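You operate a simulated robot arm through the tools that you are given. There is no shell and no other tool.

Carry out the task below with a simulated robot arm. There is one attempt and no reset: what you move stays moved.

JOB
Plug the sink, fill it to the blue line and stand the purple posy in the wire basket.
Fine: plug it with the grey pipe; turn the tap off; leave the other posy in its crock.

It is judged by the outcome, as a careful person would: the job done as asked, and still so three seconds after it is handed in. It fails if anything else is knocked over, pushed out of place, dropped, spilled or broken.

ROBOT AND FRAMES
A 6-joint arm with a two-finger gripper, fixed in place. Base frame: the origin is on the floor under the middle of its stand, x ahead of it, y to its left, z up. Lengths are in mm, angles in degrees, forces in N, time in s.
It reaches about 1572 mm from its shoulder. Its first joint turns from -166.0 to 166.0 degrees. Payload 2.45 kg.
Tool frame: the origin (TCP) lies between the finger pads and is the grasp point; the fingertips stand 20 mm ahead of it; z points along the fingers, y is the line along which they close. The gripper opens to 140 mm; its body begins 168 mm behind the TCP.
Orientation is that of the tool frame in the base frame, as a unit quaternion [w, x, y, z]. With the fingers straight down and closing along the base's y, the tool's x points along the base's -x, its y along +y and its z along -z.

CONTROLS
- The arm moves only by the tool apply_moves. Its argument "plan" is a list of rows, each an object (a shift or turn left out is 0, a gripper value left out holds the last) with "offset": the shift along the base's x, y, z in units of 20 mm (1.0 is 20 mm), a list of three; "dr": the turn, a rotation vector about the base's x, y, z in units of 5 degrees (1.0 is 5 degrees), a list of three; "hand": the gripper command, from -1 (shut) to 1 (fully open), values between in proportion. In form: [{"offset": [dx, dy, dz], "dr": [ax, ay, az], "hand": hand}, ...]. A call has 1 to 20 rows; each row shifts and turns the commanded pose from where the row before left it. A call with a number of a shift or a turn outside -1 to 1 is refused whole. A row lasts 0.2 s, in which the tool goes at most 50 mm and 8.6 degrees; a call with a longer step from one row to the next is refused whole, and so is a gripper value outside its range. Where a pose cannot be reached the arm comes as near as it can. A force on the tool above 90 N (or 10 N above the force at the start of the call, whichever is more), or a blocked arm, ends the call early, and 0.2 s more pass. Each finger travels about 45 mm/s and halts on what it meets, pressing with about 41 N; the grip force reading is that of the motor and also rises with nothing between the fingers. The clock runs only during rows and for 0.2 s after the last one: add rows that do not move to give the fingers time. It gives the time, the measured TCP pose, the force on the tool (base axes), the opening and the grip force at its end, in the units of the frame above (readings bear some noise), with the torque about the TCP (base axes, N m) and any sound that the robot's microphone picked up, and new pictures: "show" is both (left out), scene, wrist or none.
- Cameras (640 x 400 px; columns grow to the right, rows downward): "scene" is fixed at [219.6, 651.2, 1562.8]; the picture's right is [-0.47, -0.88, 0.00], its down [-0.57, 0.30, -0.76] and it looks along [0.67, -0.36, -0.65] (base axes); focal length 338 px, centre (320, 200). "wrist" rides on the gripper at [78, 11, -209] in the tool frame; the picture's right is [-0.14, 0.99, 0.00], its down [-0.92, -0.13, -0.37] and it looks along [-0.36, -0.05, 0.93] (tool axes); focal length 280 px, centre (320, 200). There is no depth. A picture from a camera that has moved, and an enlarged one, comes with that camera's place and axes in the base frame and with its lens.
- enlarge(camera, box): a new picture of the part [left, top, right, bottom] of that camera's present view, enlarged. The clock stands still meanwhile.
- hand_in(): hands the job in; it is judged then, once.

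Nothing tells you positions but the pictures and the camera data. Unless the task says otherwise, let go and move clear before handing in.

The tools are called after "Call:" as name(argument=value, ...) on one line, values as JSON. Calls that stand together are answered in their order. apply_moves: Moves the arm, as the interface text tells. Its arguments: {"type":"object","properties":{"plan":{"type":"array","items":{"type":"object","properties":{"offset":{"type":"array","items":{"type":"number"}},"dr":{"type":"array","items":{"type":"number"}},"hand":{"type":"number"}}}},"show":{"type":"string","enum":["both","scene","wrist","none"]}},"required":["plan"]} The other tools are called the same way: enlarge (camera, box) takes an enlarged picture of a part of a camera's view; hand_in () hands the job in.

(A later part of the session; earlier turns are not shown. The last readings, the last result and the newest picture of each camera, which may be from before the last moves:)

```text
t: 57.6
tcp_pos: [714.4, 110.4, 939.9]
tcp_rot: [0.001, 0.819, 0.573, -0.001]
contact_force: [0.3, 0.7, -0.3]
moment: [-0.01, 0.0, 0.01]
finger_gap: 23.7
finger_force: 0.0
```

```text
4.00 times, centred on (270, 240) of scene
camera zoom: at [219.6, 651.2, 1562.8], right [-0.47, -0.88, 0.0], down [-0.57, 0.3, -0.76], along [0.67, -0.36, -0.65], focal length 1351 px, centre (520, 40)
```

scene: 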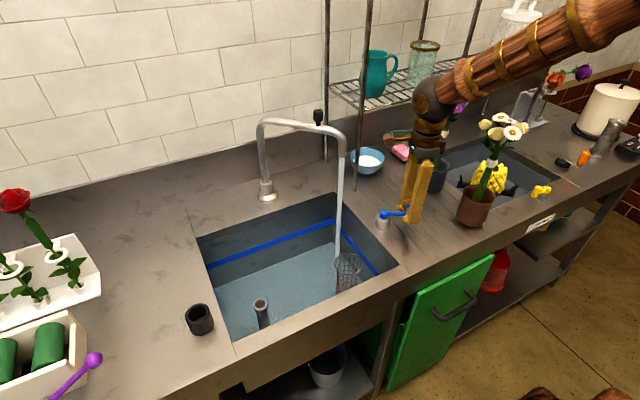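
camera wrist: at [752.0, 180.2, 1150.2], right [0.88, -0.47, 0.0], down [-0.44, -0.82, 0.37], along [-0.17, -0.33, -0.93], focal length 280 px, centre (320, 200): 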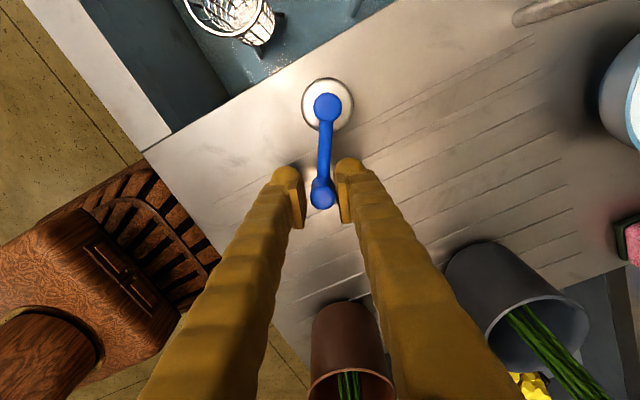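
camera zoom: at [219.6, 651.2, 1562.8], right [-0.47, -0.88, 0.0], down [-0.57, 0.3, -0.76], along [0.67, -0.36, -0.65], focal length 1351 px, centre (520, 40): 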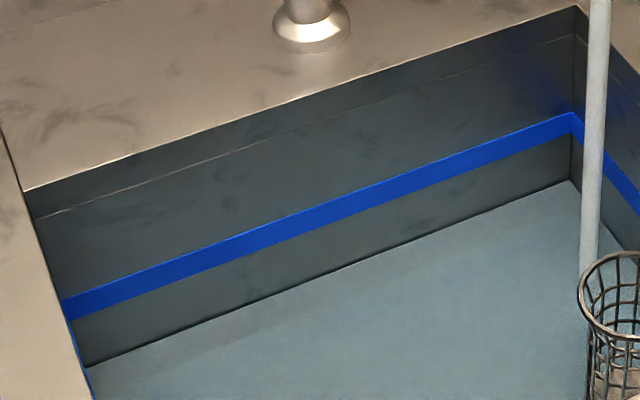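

The rate is steady at about 5 px/s, so it needs about 11 s more. I'll continue.

Call:
apply_moves(plan=[{}, {}, {}, {}, {}, {}, {}, {}, {}, {}, {}, {}, {}, {}, {}, {}, {}, {}, {}, {}], show="scene")

Call:
enlarge(camera="scene", box=[190, 190, 350, 290])

```text
t: 61.8
tcp_pos: [713.2, 110.2, 940.7]
tcp_rot: [0.0, 0.819, 0.574, 0.0]
contact_force: [-0.7, 0.3, 0.3]
moment: [-0.01, 0.04, -0.01]
finger_gap: 24.0
finger_force: 0.1
```

scene: 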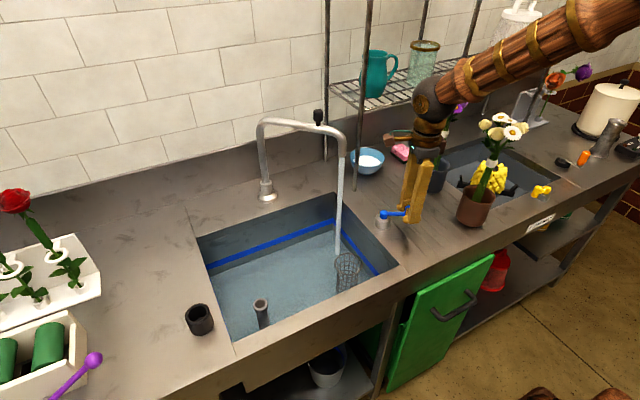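

```text
4.00 times, centred on (270, 240) of scene
camera zoom: at [219.6, 651.2, 1562.8], right [-0.47, -0.88, 0.0], down [-0.57, 0.3, -0.76], along [0.67, -0.36, -0.65], focal length 1351 px, centre (520, 40)
```

zoom: 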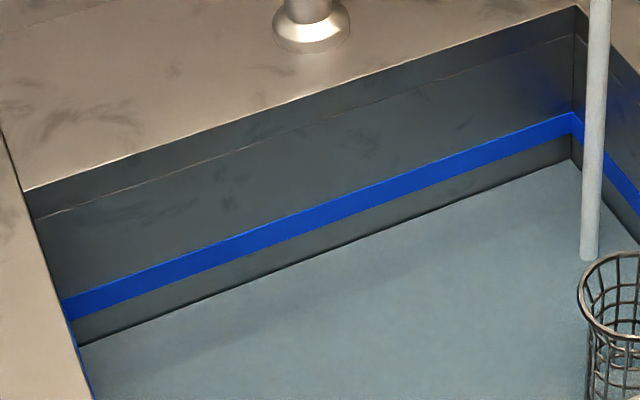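

About 35 px remain to the middle of the line. I'll run about 3 s more.

Call:
apply_moves(plan=[{}, {}, {}, {}, {}, {}, {}, {}, {}, {}, {}, {}, {}, {}], show="none")

Call:
enlarge(camera="scene", box=[190, 190, 350, 290])

Call:
enlarge(camera="scene", box=[290, 200, 350, 250])

```text
t: 64.8
tcp_pos: [713.4, 110.0, 940.8]
tcp_rot: [0.0, 0.819, 0.573, 0.0]
contact_force: [-1.0, 0.4, -0.8]
moment: [0.0, -0.01, -0.01]
finger_gap: 23.8
finger_force: 0.1
```

```text
4.00 times, centred on (270, 240) of scene
camera zoom: at [219.6, 651.2, 1562.8], right [-0.47, -0.88, 0.0], down [-0.57, 0.3, -0.76], along [0.67, -0.36, -0.65], focal length 1351 px, centre (520, 40)
```

zoom: 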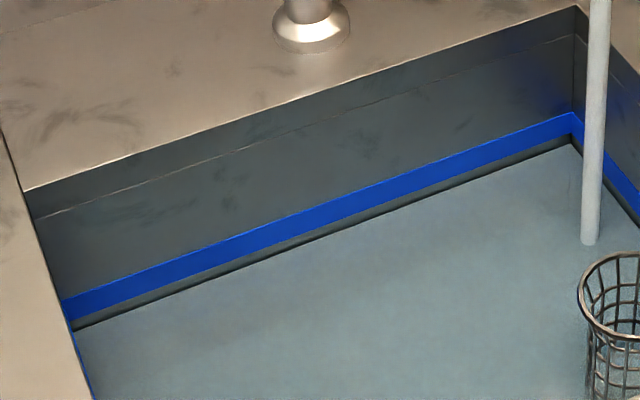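

```text
8.00 times, centred on (320, 225) of scene
camera zoom: at [219.6, 651.2, 1562.8], right [-0.47, -0.88, 0.0], down [-0.57, 0.3, -0.76], along [0.67, -0.36, -0.65], focal length 2703 px, centre (320, 0)
```

zoom: 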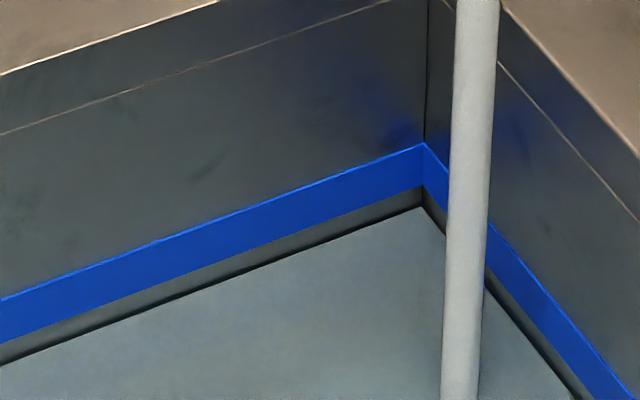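

The water edge is just below the line, about 4 s from its middle at this flow. I'll wait 2 s and check again before throttling down.

Call:
apply_moves(plan=[{}, {}, {}, {}, {}, {}, {}, {}, {}], show="none")

Call:
enlarge(camera="scene", box=[290, 200, 350, 250])

```text
t: 66.8
tcp_pos: [714.5, 109.6, 940.5]
tcp_rot: [0.0, 0.819, 0.574, 0.0]
contact_force: [0.5, 0.3, 0.2]
moment: [0.01, 0.0, 0.01]
finger_gap: 23.4
finger_force: 0.0
```

```text
8.00 times, centred on (320, 225) of scene
camera zoom: at [219.6, 651.2, 1562.8], right [-0.47, -0.88, 0.0], down [-0.57, 0.3, -0.76], along [0.67, -0.36, -0.65], focal length 2703 px, centre (320, 0)
```

zoom: 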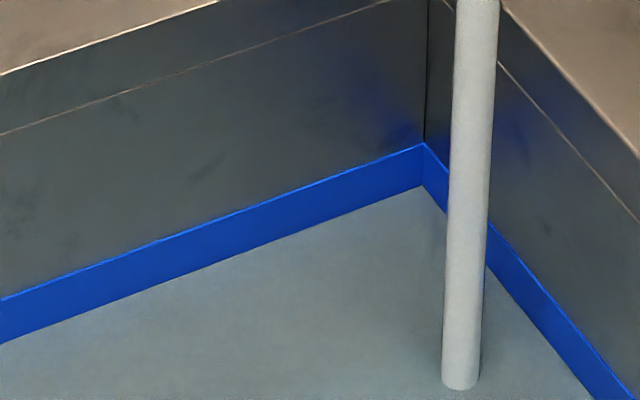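

The water has reached the bottom edge of the line. I'll let it run 1 s more and then close the crank smoothly back to its stop, aiming for the middle of the line.

Call:
apply_moves(plan=[{}, {}, {}, {}, {}, {"offset": [0.3, -0.15, 0], "dr": [0, 0, 1]}, {"offset": [0.32, -0.12, 0], "dr": [0, 0, 1]}, {"offset": [0.32, -0.09, 0], "dr": [0, 0, 1]}, {"offset": [0.32, -0.065, 0], "dr": [0, 0, 1]}, {"offset": [0.32, -0.04, 0], "dr": [0, 0, 1]}, {"offset": [0.32, -0.015, 0], "dr": [0, 0, 1]}, {"offset": [0.15, 0, 0]}, {"offset": [0.1, 0, 0]}, {}])

Call:
enlarge(camera="scene", box=[290, 200, 350, 250])

Call:
enlarge(camera="wrist", box=[240, 60, 400, 220])

```text
t: 69.8
tcp_pos: [757.5, 99.8, 940.9]
tcp_rot: [0.0, 0.642, 0.767, -0.001]
contact_force: [-13.7, 0.7, -0.3]
moment: [0.06, 0.13, -0.06]
finger_gap: 32.1
finger_force: 6.0
camera wrist: at [754.9, 180.0, 1149.8], right [1.0, 0.04, 0.0], down [0.04, -0.93, 0.37], along [0.01, -0.37, -0.93], focal length 280 px, centre (320, 200)
```

scene: 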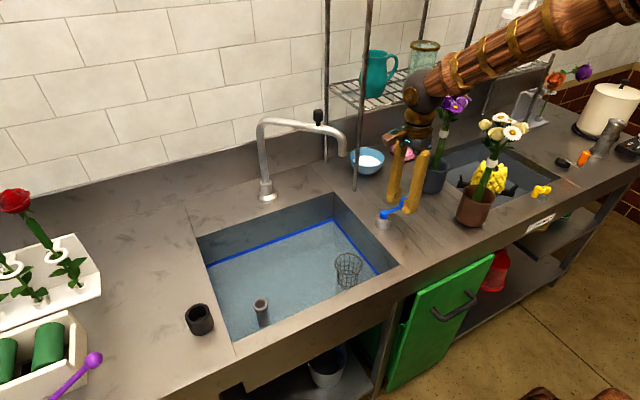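
wrist: 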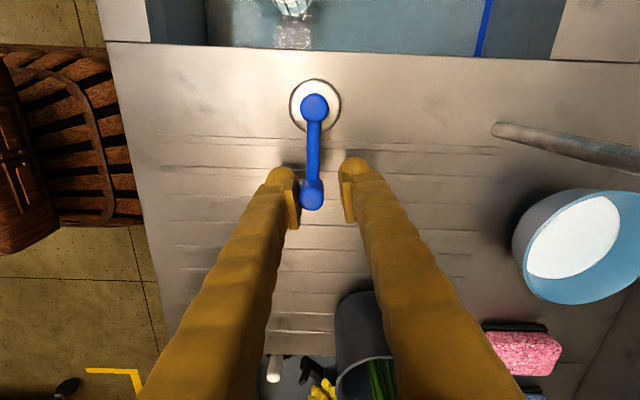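

```text
8.00 times, centred on (320, 225) of scene
camera zoom: at [219.6, 651.2, 1562.8], right [-0.47, -0.88, 0.0], down [-0.57, 0.3, -0.76], along [0.67, -0.36, -0.65], focal length 2703 px, centre (320, 0)
```

zoom: 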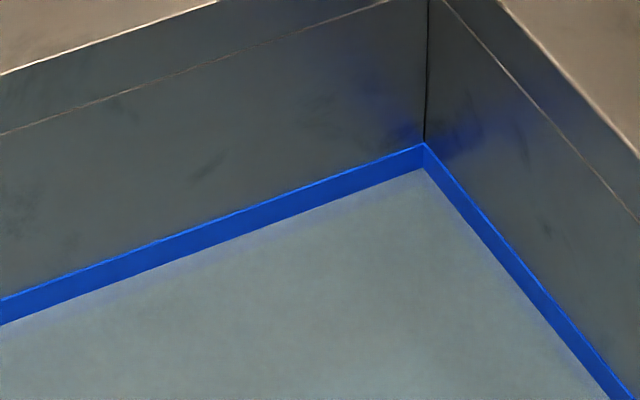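

```text
2.50 times, centred on (320, 140) of wrist
camera zoom: at [754.9, 180.0, 1149.8], right [1.0, 0.04, 0.0], down [0.04, -0.93, 0.37], along [0.01, -0.37, -0.93], focal length 701 px, centre (320, 350)
```

zoom: 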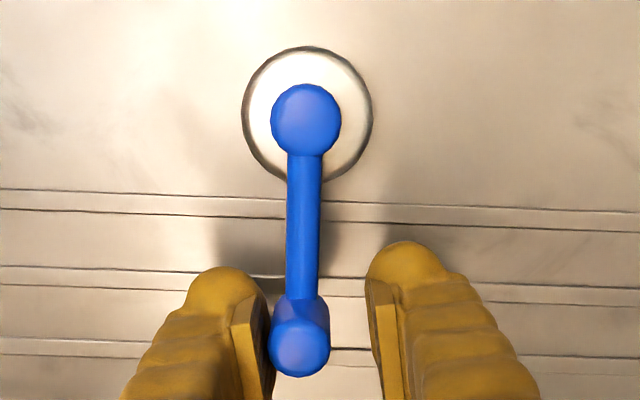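

The tap is closed against its stop, the stream has stopped, and the water sits mid-line. I'll centre the fingers around the knob without turning it, open, and lift clear.

Call:
apply_moves(plan=[{"offset": [-0.3, 0.05, 0]}, {"hand": -0.2}, {}, {}, {"offset": [0, 0, 0.5]}, {"offset": [0, 0, 1]}, {"offset": [0, 0, 1]}, {"offset": [0, 0, 1]}, {"offset": [0, 0, 1]}, {"offset": [0, 0, 1]}, {}])

Call:
enlarge(camera="scene", box=[290, 200, 350, 250])

Call:
enlarge(camera="scene", box=[350, 70, 550, 240])

Call:
enlarge(camera="wrist", box=[200, 60, 440, 260])

```text
t: 72.2
tcp_pos: [750.6, 100.3, 1051.0]
tcp_rot: [0.0, 0.643, 0.766, 0.0]
contact_force: [0.1, -0.3, 0.3]
moment: [0.02, 0.03, -0.01]
finger_gap: 56.0
finger_force: 0.0
camera wrist: at [749.0, 180.1, 1259.8], right [1.0, 0.04, 0.0], down [0.03, -0.93, 0.37], along [0.01, -0.37, -0.93], focal length 280 px, centre (320, 200)
```

scene: 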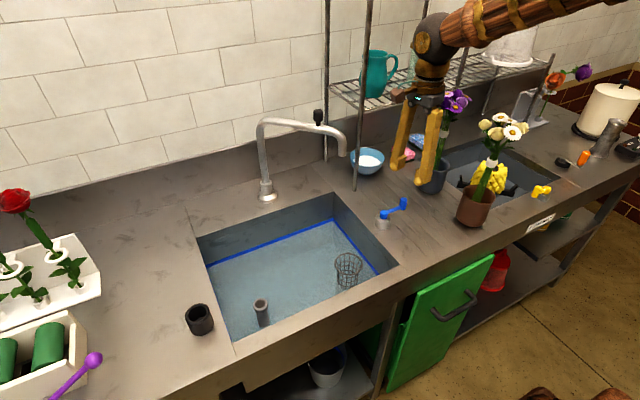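
wrist: 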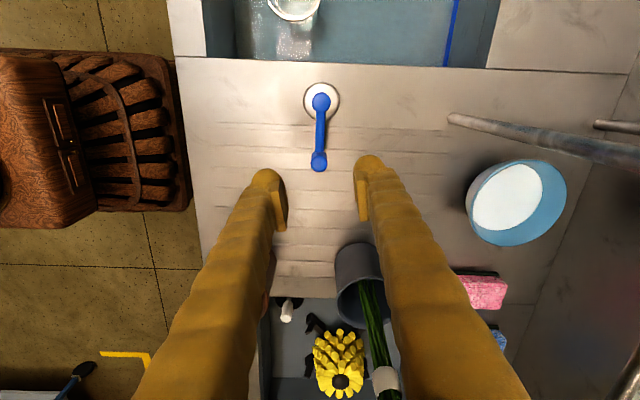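

```text
8.00 times, centred on (320, 225) of scene
camera zoom: at [219.6, 651.2, 1562.8], right [-0.47, -0.88, 0.0], down [-0.57, 0.3, -0.76], along [0.67, -0.36, -0.65], focal length 2703 px, centre (320, 0)
```

zoom: 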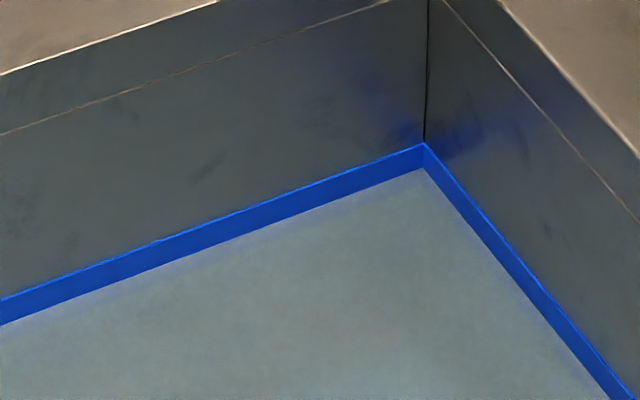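

```text
2.35 times, centred on (450, 155) of scene
camera zoom: at [219.6, 651.2, 1562.8], right [-0.47, -0.88, 0.0], down [-0.57, 0.3, -0.76], along [0.67, -0.36, -0.65], focal length 795 px, centre (14, 306)
```

zoom: 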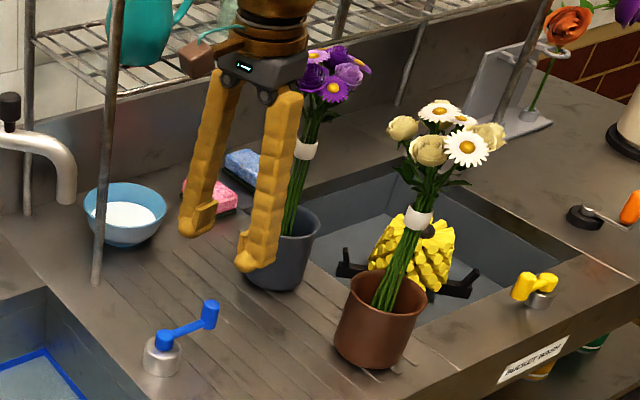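

```text
2.00 times, centred on (320, 160) of wrist
camera zoom: at [749.0, 180.1, 1259.8], right [1.0, 0.04, 0.0], down [0.03, -0.93, 0.37], along [0.01, -0.37, -0.93], focal length 561 px, centre (320, 280)
```

zoom: 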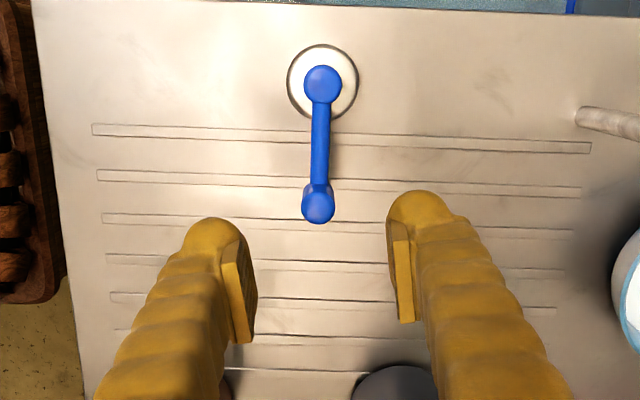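

The level is steady mid-line and the crank is back at its off position. For the posy I'll grip the white band from the side, below the flower heads, coming from the sink side with the gripper tilted. I'll reorient now at a safe standoff.

Call:
apply_moves(plan=[{"offset": [-0.1, 0, 0.5], "dr": [0, 0, 1]}, {"offset": [-0.1, 0, 0.5], "dr": [0, 0, 1]}, {"offset": [-0.1, 0, 0.5], "dr": [0, 0, 1]}, {"offset": [-0.1, 0, 0.2], "dr": [0, 0, 1]}, {"dr": [-0.866, -0.5, 0]}, {"dr": [-0.866, -0.5, 0]}, {"dr": [-0.866, -0.5, 0]}, {"dr": [-0.866, -0.5, 0]}, {"dr": [-0.866, -0.5, 0]}, {"dr": [-0.866, -0.5, 0]}, {"dr": [-0.866, -0.5, 0]}, {"dr": [-0.866, -0.5, 0]}, {"dr": [-0.866, -0.5, 0]}, {"dr": [-0.866, -0.5, 0], "hand": 0.14}, {}])

Call:
enlarge(camera="wrist", box=[200, 60, 440, 260])

Call:
enlarge(camera="scene", box=[330, 60, 530, 230])

```text
t: 75.4
tcp_pos: [743.0, 101.4, 1083.7]
tcp_rot: [0.367, 0.453, 0.784, -0.212]
contact_force: [0.7, 0.3, -1.1]
moment: [0.0, -0.03, 0.02]
finger_gap: 79.9
finger_force: 0.0
camera wrist: at [648.4, 289.5, 1159.2], right [0.9, 0.42, 0.11], down [0.04, -0.33, 0.94], along [0.43, -0.85, -0.32], focal length 280 px, centre (320, 200)
```

scene: 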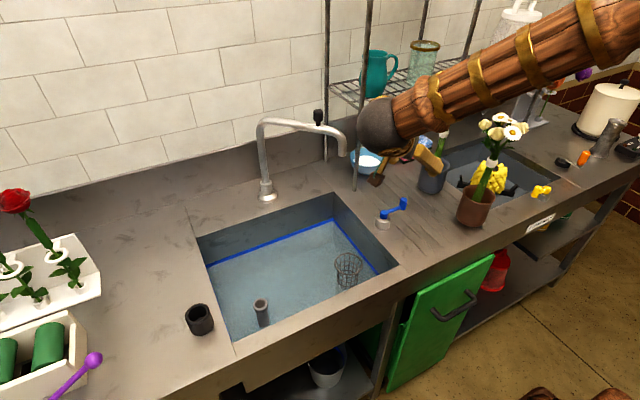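
wrist: 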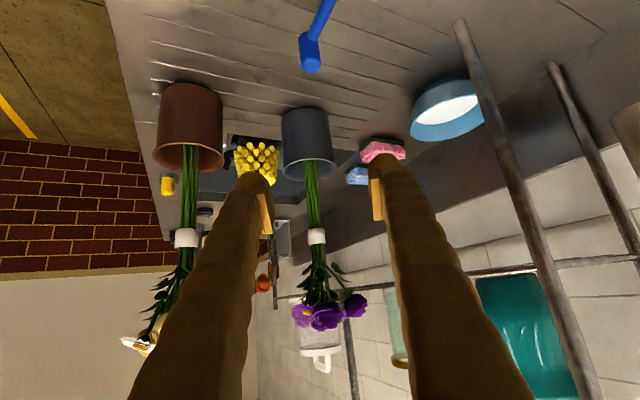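

```text
2.00 times, centred on (320, 160) of wrist
camera zoom: at [648.4, 289.5, 1159.2], right [0.9, 0.42, 0.11], down [0.04, -0.33, 0.94], along [0.43, -0.85, -0.32], focal length 561 px, centre (320, 280)
```

zoom: 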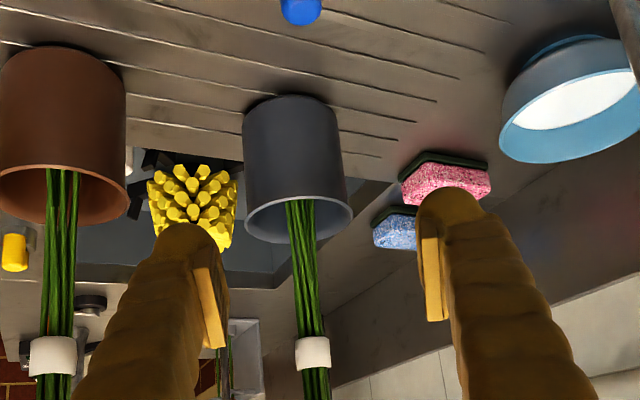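

```text
2.35 times, centred on (430, 145) of scene
camera zoom: at [219.6, 651.2, 1562.8], right [-0.47, -0.88, 0.0], down [-0.57, 0.3, -0.76], along [0.67, -0.36, -0.65], focal length 795 px, centre (61, 329)
```

zoom: 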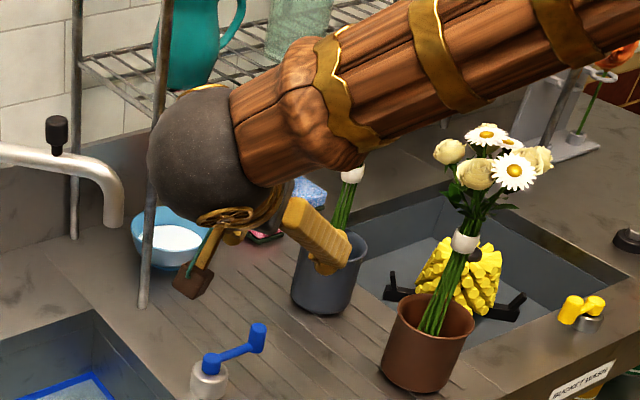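

The posy stems are nearly vertical at about (820, −73), with the band centred near z = 1078 and the leaves starting about 35 mm above it. I'll line up and advance horizontally part way, under the blooms.

Call:
apply_moves(plan=[{"offset": [-0.465, -0.27, -0.12]}, {"offset": [-0.465, -0.27, -0.13]}, {"offset": [0.5, -0.866, 0]}, {"offset": [0.5, -0.866, 0]}, {"offset": [0.5, -0.866, 0]}, {"offset": [0.5, -0.866, 0]}, {"offset": [0.5, -0.866, 0]}, {"offset": [0.25, -0.433, 0]}, {}])

Call:
enlarge(camera="wrist", box=[200, 60, 440, 260])

Call:
enlarge(camera="scene", box=[330, 60, 530, 230])

```text
t: 77.4
tcp_pos: [779.7, -4.3, 1078.5]
tcp_rot: [0.366, 0.453, 0.785, -0.211]
contact_force: [-0.3, -0.8, -0.2]
moment: [0.02, 0.0, -0.01]
finger_gap: 79.8
finger_force: 0.0
camera wrist: at [685.1, 183.7, 1154.3], right [0.9, 0.42, 0.1], down [0.04, -0.33, 0.94], along [0.43, -0.85, -0.32], focal length 280 px, centre (320, 200)
```

scene: 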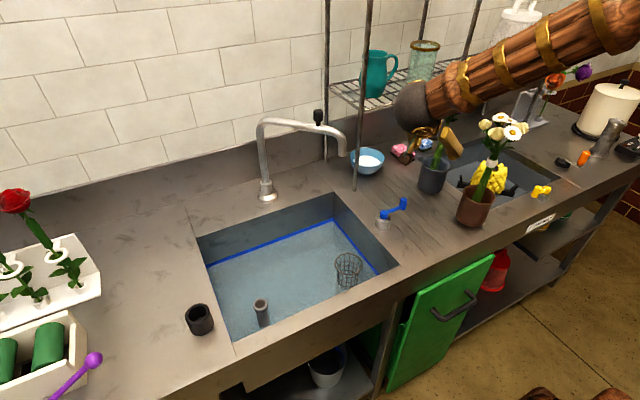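
wrist: 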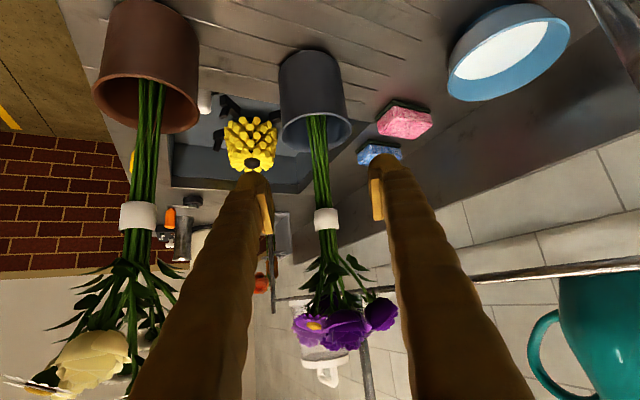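

```text
2.00 times, centred on (320, 160) of wrist
camera zoom: at [685.1, 183.7, 1154.3], right [0.9, 0.42, 0.1], down [0.04, -0.33, 0.94], along [0.43, -0.85, -0.32], focal length 561 px, centre (320, 280)
```

zoom: 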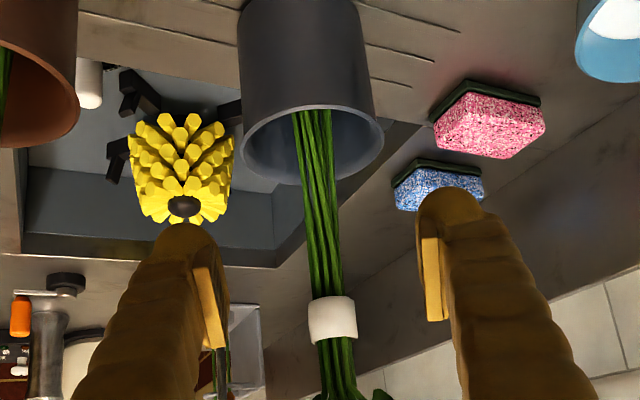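

```text
2.35 times, centred on (430, 145) of scene
camera zoom: at [219.6, 651.2, 1562.8], right [-0.47, -0.88, 0.0], down [-0.57, 0.3, -0.76], along [0.67, -0.36, -0.65], focal length 795 px, centre (61, 329)
```

zoom: 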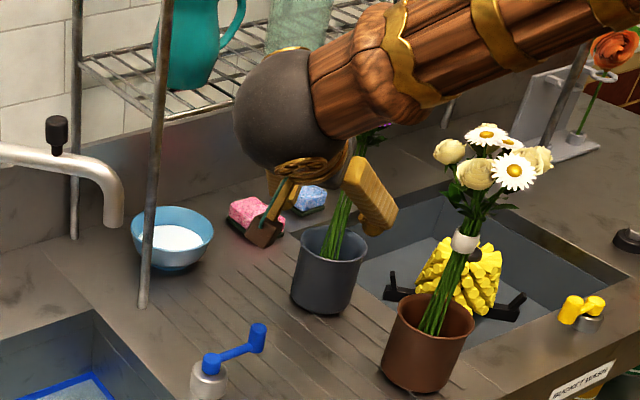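

The alignment is right on, with 79 mm to go. I'll advance the rest of the way slowly.

Call:
apply_moves(plan=[{"offset": [0.35, -0.606, -0.05]}, {"offset": [0.35, -0.606, -0.05]}, {"offset": [0.35, -0.606, 0]}, {"offset": [0.35, -0.606, 0]}, {"offset": [0.35, -0.606, 0]}, {"offset": [0.235, -0.407, 0]}, {}])

Call:
enlarge(camera="wrist", box=[200, 100, 440, 300])

Call:
enlarge(camera="scene", box=[370, 60, 530, 230])

```text
t: 79.0
tcp_pos: [818.7, -72.9, 1077.7]
tcp_rot: [0.367, 0.452, 0.785, -0.211]
contact_force: [-0.4, 0.3, -0.5]
moment: [-0.01, -0.01, -0.01]
finger_gap: 79.4
finger_force: 0.1
camera wrist: at [724.7, 114.9, 1152.7], right [0.9, 0.42, 0.1], down [0.04, -0.33, 0.94], along [0.43, -0.84, -0.32], focal length 280 px, centre (320, 200)
```

scene: 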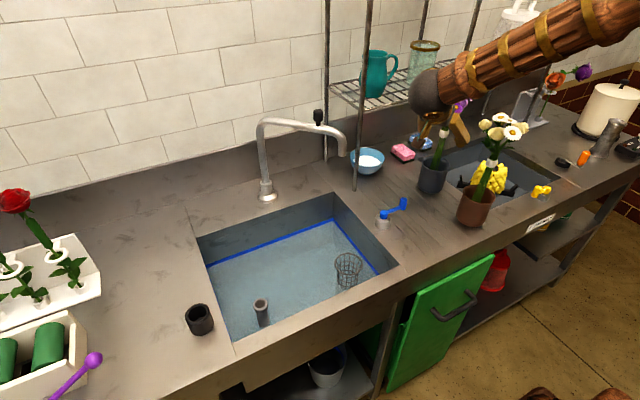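
wrist: 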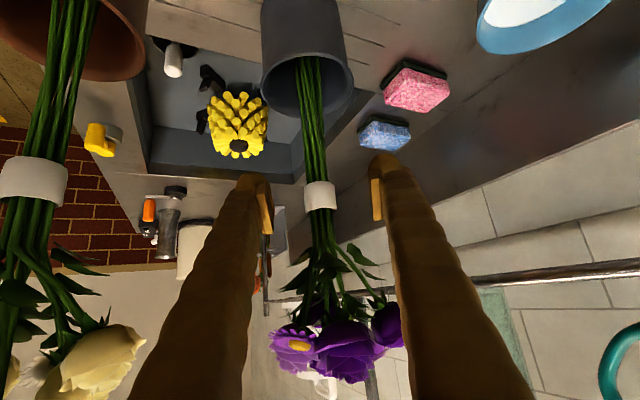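

```text
2.00 times, centred on (320, 200) of wrist
camera zoom: at [724.7, 114.9, 1152.7], right [0.9, 0.42, 0.1], down [0.04, -0.33, 0.94], along [0.43, -0.84, -0.32], focal length 561 px, centre (320, 200)
```

zoom: 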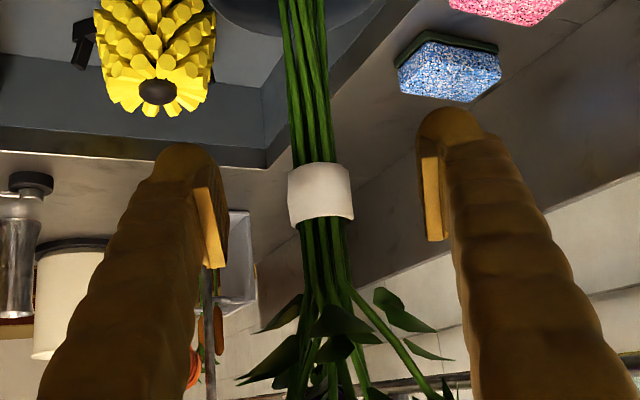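

```text
2.35 times, centred on (450, 145) of scene
camera zoom: at [219.6, 651.2, 1562.8], right [-0.47, -0.88, 0.0], down [-0.57, 0.3, -0.76], along [0.67, -0.36, -0.65], focal length 795 px, centre (14, 329)
```

zoom: 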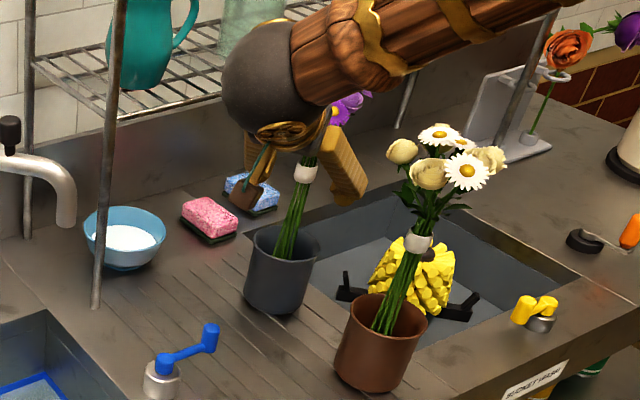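

The band is exactly at the grasp point, with the leaves and blooms clear above the fingers. Closing the gripper on it.

Call:
apply_moves(plan=[{"hand": -0.3}, {}, {"hand": -1}, {}, {}, {}, {}])

Call:
enlarge(camera="wrist", box=[200, 100, 440, 300])

Call:
enlarge(camera="scene", box=[370, 60, 530, 230])

```text
t: 80.6
tcp_pos: [819.5, -73.0, 1077.7]
tcp_rot: [0.366, 0.453, 0.785, -0.212]
contact_force: [1.0, -0.9, -1.1]
moment: [-0.1, 0.03, 0.0]
finger_gap: 22.1
finger_force: 41.0
camera wrist: at [724.6, 114.9, 1152.7], right [0.9, 0.42, 0.1], down [0.04, -0.33, 0.94], along [0.43, -0.85, -0.32], focal length 280 px, centre (320, 200)
```

scene: 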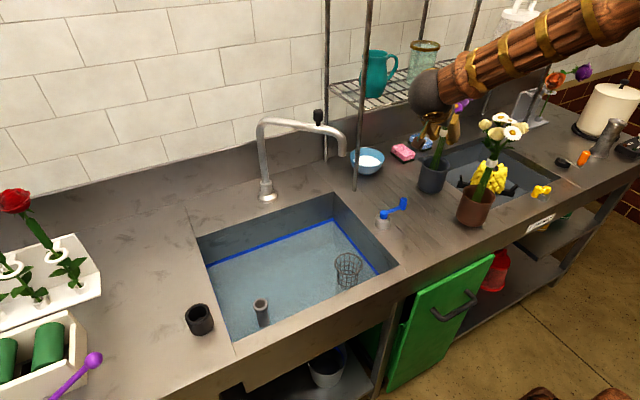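
wrist: 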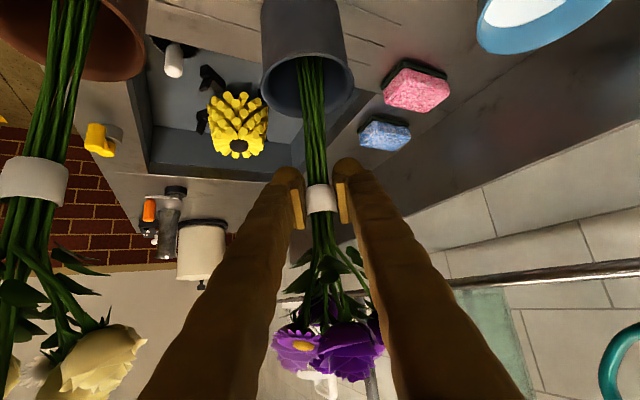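

```text
2.00 times, centred on (320, 200) of wrist
camera zoom: at [724.6, 114.9, 1152.7], right [0.9, 0.42, 0.1], down [0.04, -0.33, 0.94], along [0.43, -0.85, -0.32], focal length 561 px, centre (320, 200)
```

zoom: 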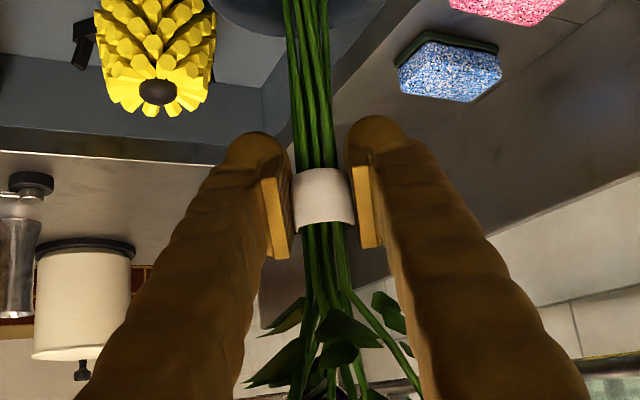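

```text
2.35 times, centred on (450, 145) of scene
camera zoom: at [219.6, 651.2, 1562.8], right [-0.47, -0.88, 0.0], down [-0.57, 0.3, -0.76], along [0.67, -0.36, -0.65], focal length 795 px, centre (14, 329)
```

zoom: 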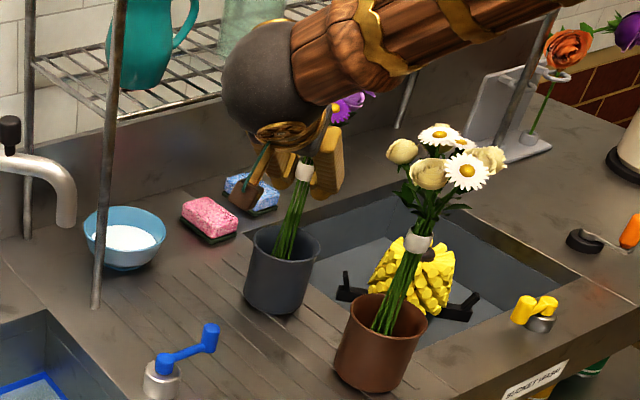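

I have a firm grip at 22 mm. Now I'll lift straight up, slowly at first to be sure the crock stays.

Call:
apply_moves(plan=[{"offset": [0, 0, 0.4]}, {"offset": [0, 0, 0.5]}, {"offset": [0, 0, 0.6]}, {}])

Call:
enlarge(camera="scene", box=[370, 60, 530, 230])

```text
t: 81.6
tcp_pos: [819.6, -73.6, 1108.4]
tcp_rot: [0.366, 0.453, 0.785, -0.212]
contact_force: [0.3, 0.2, -2.6]
moment: [0.05, 0.02, 0.04]
finger_gap: 21.9
finger_force: 40.7
camera wrist: at [724.6, 114.9, 1182.5], right [0.9, 0.42, 0.1], down [0.04, -0.33, 0.94], along [0.43, -0.85, -0.32], focal length 280 px, centre (320, 200)
```

scene: 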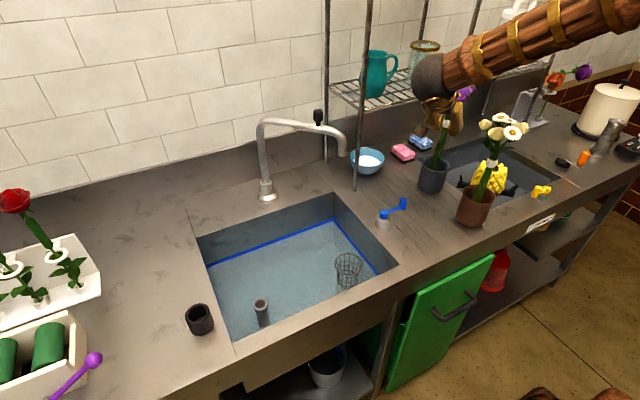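
wrist: 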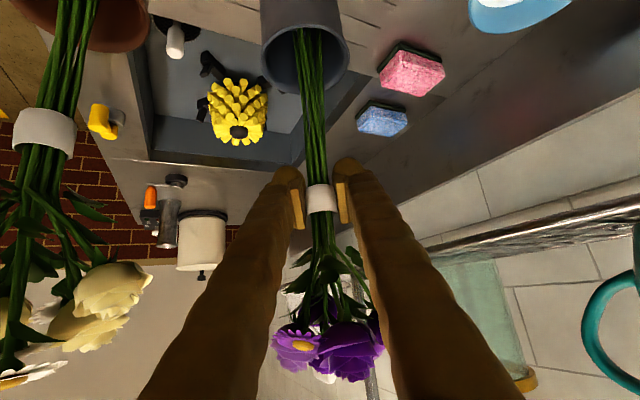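

```text
2.35 times, centred on (450, 145) of scene
camera zoom: at [219.6, 651.2, 1562.8], right [-0.47, -0.88, 0.0], down [-0.57, 0.3, -0.76], along [0.67, -0.36, -0.65], focal length 795 px, centre (14, 329)
```

zoom: 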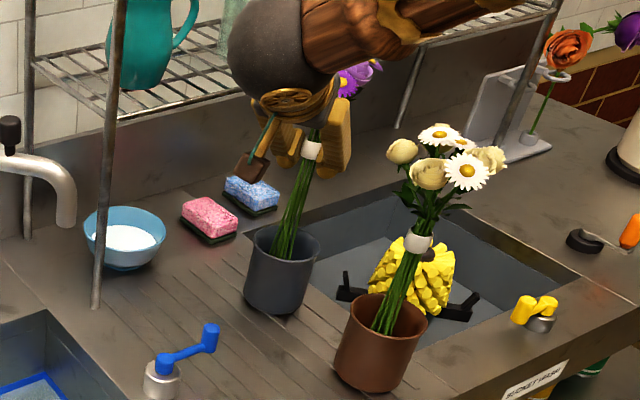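

The posy comes up cleanly and the crock hasn't moved. I'll lift it fully clear.

Call:
apply_moves(plan=[{"offset": [0, 0, 0.9]}, {"offset": [0, 0, 0.9]}, {"offset": [0, 0, 0.9]}, {"offset": [0, 0, 0.9]}, {"offset": [0, 0, 0.9]}, {"offset": [0, 0, 0.9]}, {}])

Call:
enlarge(camera="scene", box=[370, 40, 530, 210])

Call:
enlarge(camera="wrist", box=[200, 0, 440, 220])

```text
t: 83.2
tcp_pos: [819.8, -72.2, 1216.4]
tcp_rot: [0.366, 0.454, 0.785, -0.211]
contact_force: [0.1, 0.0, -2.7]
moment: [0.01, 0.04, 0.02]
finger_gap: 21.4
finger_force: 41.2
camera wrist: at [724.7, 115.4, 1291.0], right [0.9, 0.42, 0.1], down [0.04, -0.33, 0.94], along [0.43, -0.85, -0.32], focal length 280 px, centre (320, 200)
```

scene: 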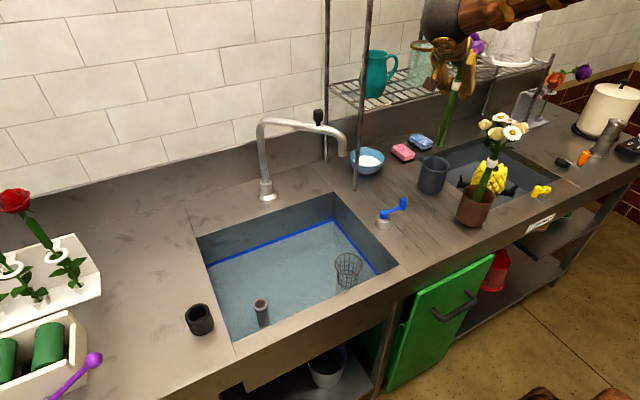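
wrist: 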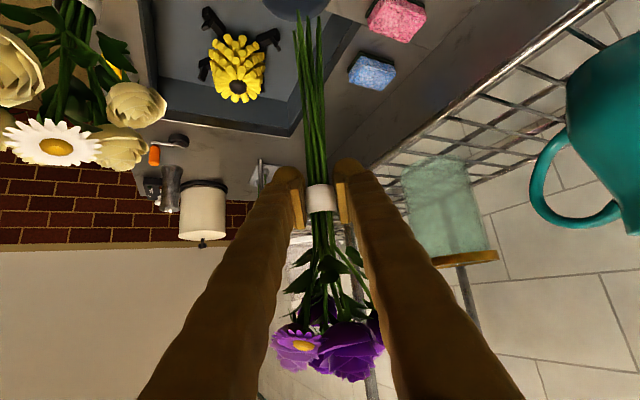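

```text
2.35 times, centred on (450, 125) of scene
camera zoom: at [219.6, 651.2, 1562.8], right [-0.47, -0.88, 0.0], down [-0.57, 0.3, -0.76], along [0.67, -0.36, -0.65], focal length 795 px, centre (14, 376)
```

zoom: 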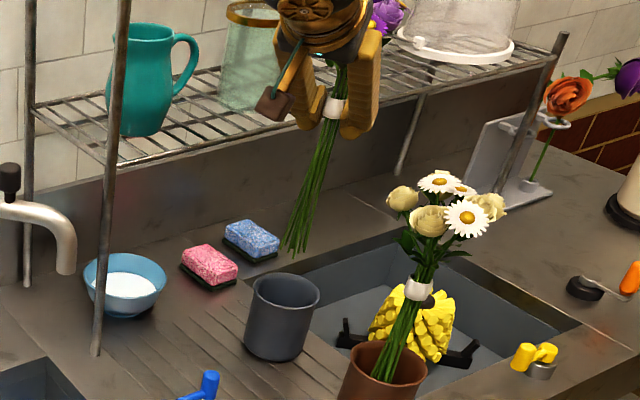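

```text
1.82 times, centred on (320, 110) of wrist
camera zoom: at [724.7, 115.4, 1291.0], right [0.9, 0.42, 0.1], down [0.04, -0.33, 0.94], along [0.43, -0.85, -0.32], focal length 510 px, centre (320, 364)
```

zoom: 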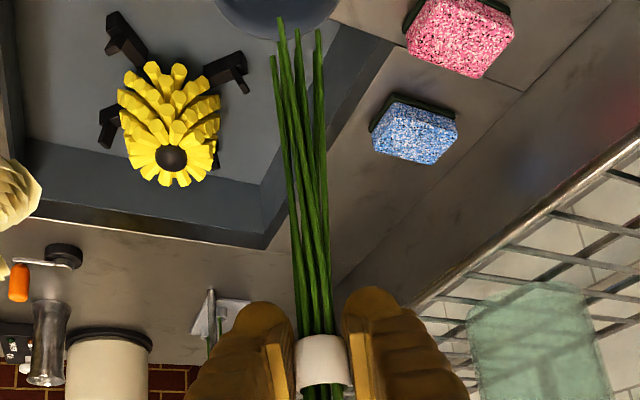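

The posy hangs vertical with stem ends about 185 mm below the grip. The basket rim is around (708, 302, 825). I'll carry the posy over the basket at this height, clear of the spout.

Call:
apply_moves(plan=[{"offset": [-0.4, 0.9, 0]}, {"offset": [-0.4, 0.98, 0]}, {"offset": [-0.4, 0.98, 0]}, {"offset": [-0.4, 0.98, 0]}, {"offset": [-0.4, 0.98, 0]}, {"offset": [-0.4, 0.98, 0]}, {"offset": [-0.4, 0.98, 0]}, {"offset": [-0.4, 0.98, 0]}, {"offset": [-0.4, 0.98, 0]}, {"offset": [-0.4, 0.98, 0]}, {"offset": [-0.4, 0.98, 0]}, {"offset": [-0.4, 0.98, 0]}, {"offset": [-0.4, 0.98, 0]}, {"offset": [-0.4, 0.98, 0]}, {"offset": [0, 0.98, 0]}, {"offset": [0, 0.98, 0]}, {"offset": [0, 0.98, 0]}, {"offset": [0, 0.98, 0]}, {"offset": [0, 0.9, 0]}, {}])

Call:
enlarge(camera="wrist", box=[200, 0, 440, 220])

Call:
enlarge(camera="scene", box=[270, 120, 430, 300])

```text
t: 87.4
tcp_pos: [707.0, 297.5, 1214.7]
tcp_rot: [0.366, 0.453, 0.785, -0.211]
contact_force: [-1.0, -0.6, -2.7]
moment: [0.04, 0.02, 0.0]
finger_gap: 21.5
finger_force: 41.1
camera wrist: at [612.1, 484.7, 1290.0], right [0.9, 0.42, 0.1], down [0.04, -0.33, 0.94], along [0.43, -0.85, -0.32], focal length 280 px, centre (320, 200)
```

scene: 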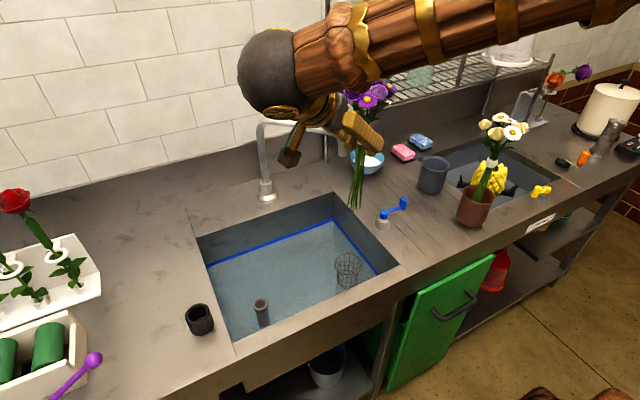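
wrist: 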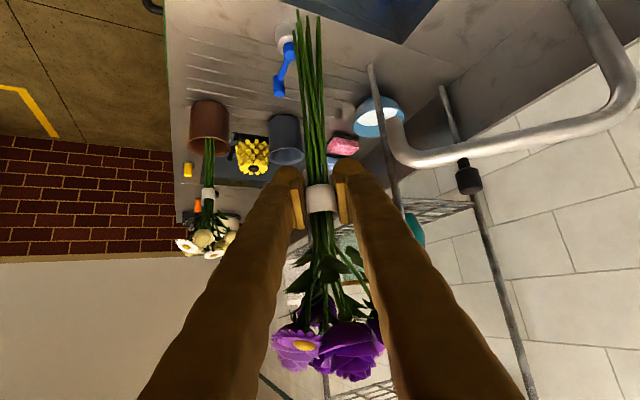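

```text
1.82 times, centred on (320, 110) of wrist
camera zoom: at [612.1, 484.7, 1290.0], right [0.9, 0.42, 0.1], down [0.04, -0.33, 0.94], along [0.43, -0.85, -0.32], focal length 510 px, centre (320, 364)
```

zoom: 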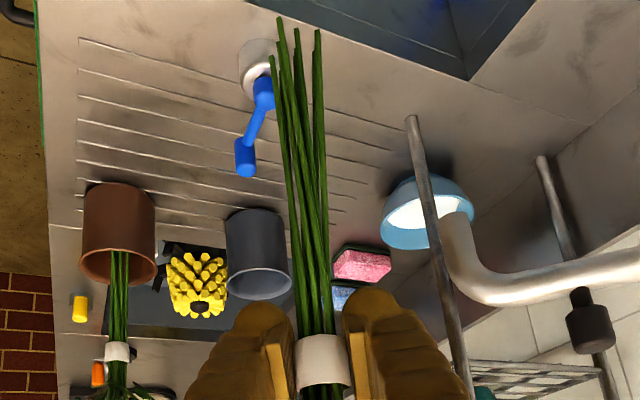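

```text
2.22 times, centred on (350, 210) of scene
camera zoom: at [219.6, 651.2, 1562.8], right [-0.47, -0.88, 0.0], down [-0.57, 0.3, -0.76], along [0.67, -0.36, -0.65], focal length 751 px, centre (253, 178)
```

zoom: 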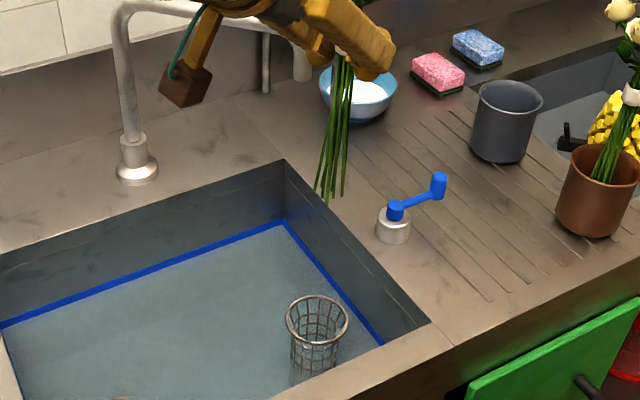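

The posy is above the basket, with the stem ends near (707, 300). I'll lower until they are just above the rim and recheck.

Call:
apply_moves(plan=[{"offset": [0.05, 0.1, -0.9]}, {"offset": [0, 0, -1]}, {"offset": [0, 0, -1]}, {"offset": [0, 0, -1]}, {"offset": [0, 0, -1]}, {"offset": [0, 0, -1]}, {"offset": [0, 0, -1]}, {"offset": [0, 0, -1]}, {"offset": [0, 0, -1]}, {}])

Call:
enlarge(camera="wrist", box=[200, 0, 440, 220])

Call:
enlarge(camera="scene", box=[290, 180, 410, 310])

```text
t: 89.6
tcp_pos: [708.1, 296.8, 1036.9]
tcp_rot: [0.366, 0.453, 0.785, -0.212]
contact_force: [0.0, 0.7, -1.8]
moment: [0.0, 0.0, 0.02]
finger_gap: 21.3
finger_force: 41.1
camera wrist: at [613.0, 485.7, 1111.7], right [0.9, 0.42, 0.1], down [0.04, -0.33, 0.94], along [0.43, -0.85, -0.32], focal length 280 px, centre (320, 200)
```

scene: 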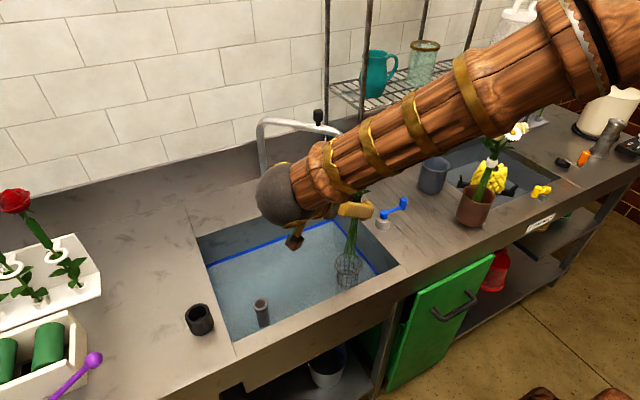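
wrist: 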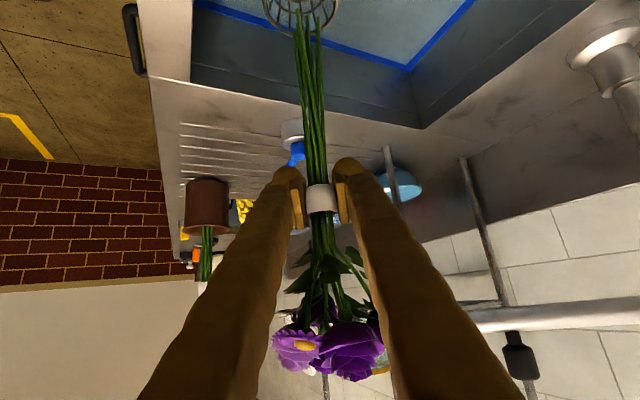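

```text
1.82 times, centred on (320, 110) of wrist
camera zoom: at [613.0, 485.7, 1111.7], right [0.9, 0.42, 0.1], down [0.04, -0.33, 0.94], along [0.43, -0.85, -0.32], focal length 510 px, centre (320, 364)
```

zoom: 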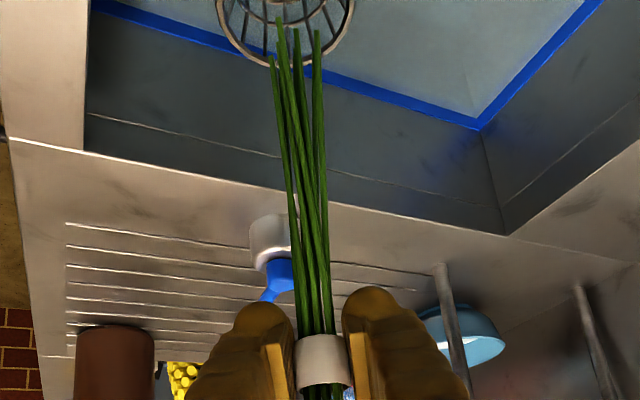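

```text
3.08 times, centred on (350, 245) of scene
camera zoom: at [219.6, 651.2, 1562.8], right [-0.47, -0.88, 0.0], down [-0.57, 0.3, -0.76], along [0.67, -0.36, -0.65], focal length 1040 px, centre (228, 62)
```

zoom: 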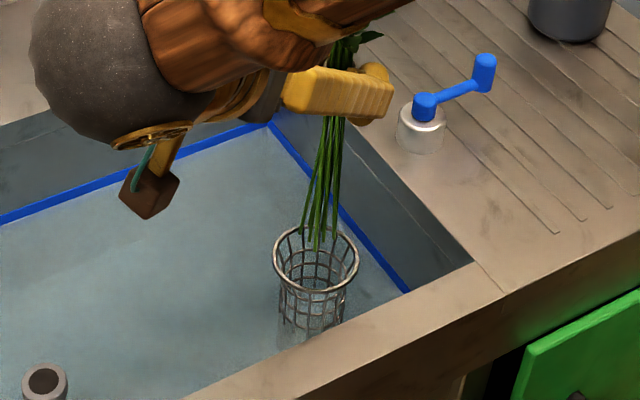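

The stems are over the basket opening to within a few millimetres. I'll nudge slightly and lower them into it in stages, watching the force.

Call:
apply_moves(plan=[{"offset": [-0.15, 0.1, -0.4]}, {"offset": [0, 0, -0.6]}, {"offset": [0, 0, -0.6]}, {"offset": [0, 0, -0.6]}, {"offset": [0, 0, -0.6]}, {}])

Call:
enlarge(camera="wrist", box=[200, 0, 440, 220])

Call:
enlarge(camera="scene", box=[290, 190, 410, 310])

```text
t: 91.0
tcp_pos: [705.8, 300.3, 981.0]
tcp_rot: [0.366, 0.453, 0.785, -0.211]
contact_force: [0.4, 1.0, -1.8]
moment: [0.01, 0.04, -0.01]
finger_gap: 21.6
finger_force: 41.4
camera wrist: at [610.5, 488.1, 1056.6], right [0.9, 0.42, 0.1], down [0.04, -0.33, 0.94], along [0.43, -0.85, -0.32], focal length 280 px, centre (320, 200)
```

scene: 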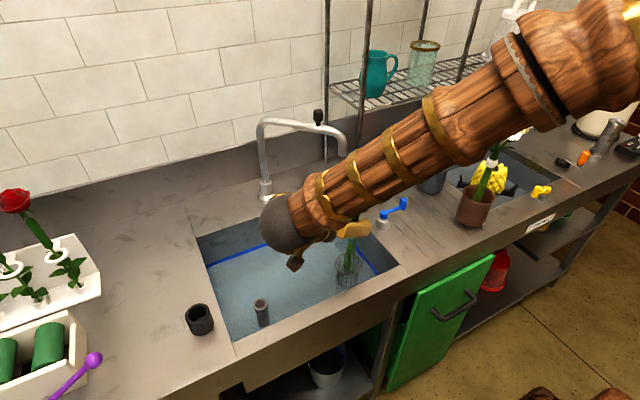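
wrist: 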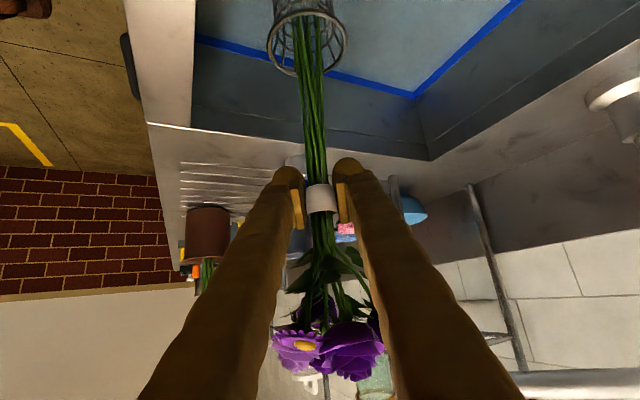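

```text
1.82 times, centred on (320, 110) of wrist
camera zoom: at [610.5, 488.1, 1056.6], right [0.9, 0.42, 0.1], down [0.04, -0.33, 0.94], along [0.43, -0.85, -0.32], focal length 510 px, centre (320, 364)
```

zoom: 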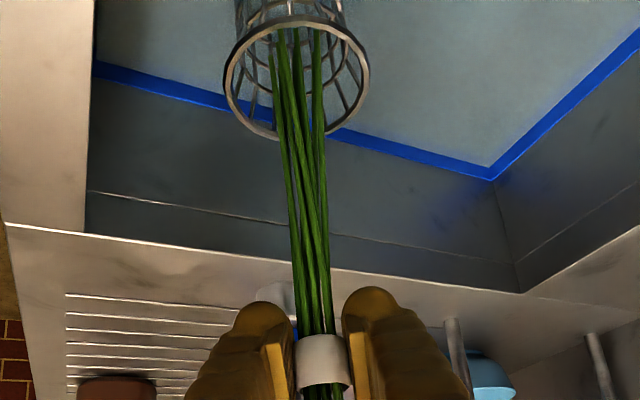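

```text
3.33 times, centred on (350, 250) of scene
camera zoom: at [219.6, 651.2, 1562.8], right [-0.47, -0.88, 0.0], down [-0.57, 0.3, -0.76], along [0.67, -0.36, -0.65], focal length 1126 px, centre (220, 33)
```

zoom: 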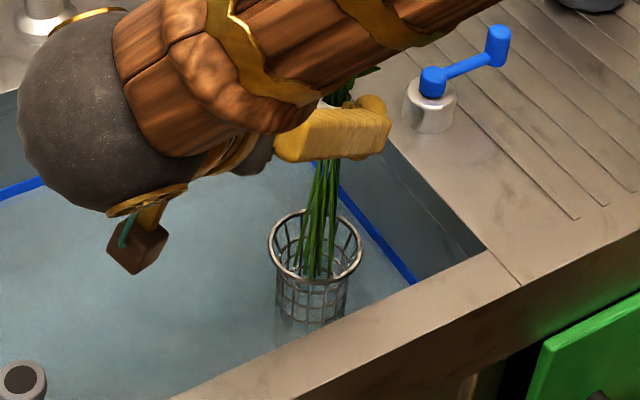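

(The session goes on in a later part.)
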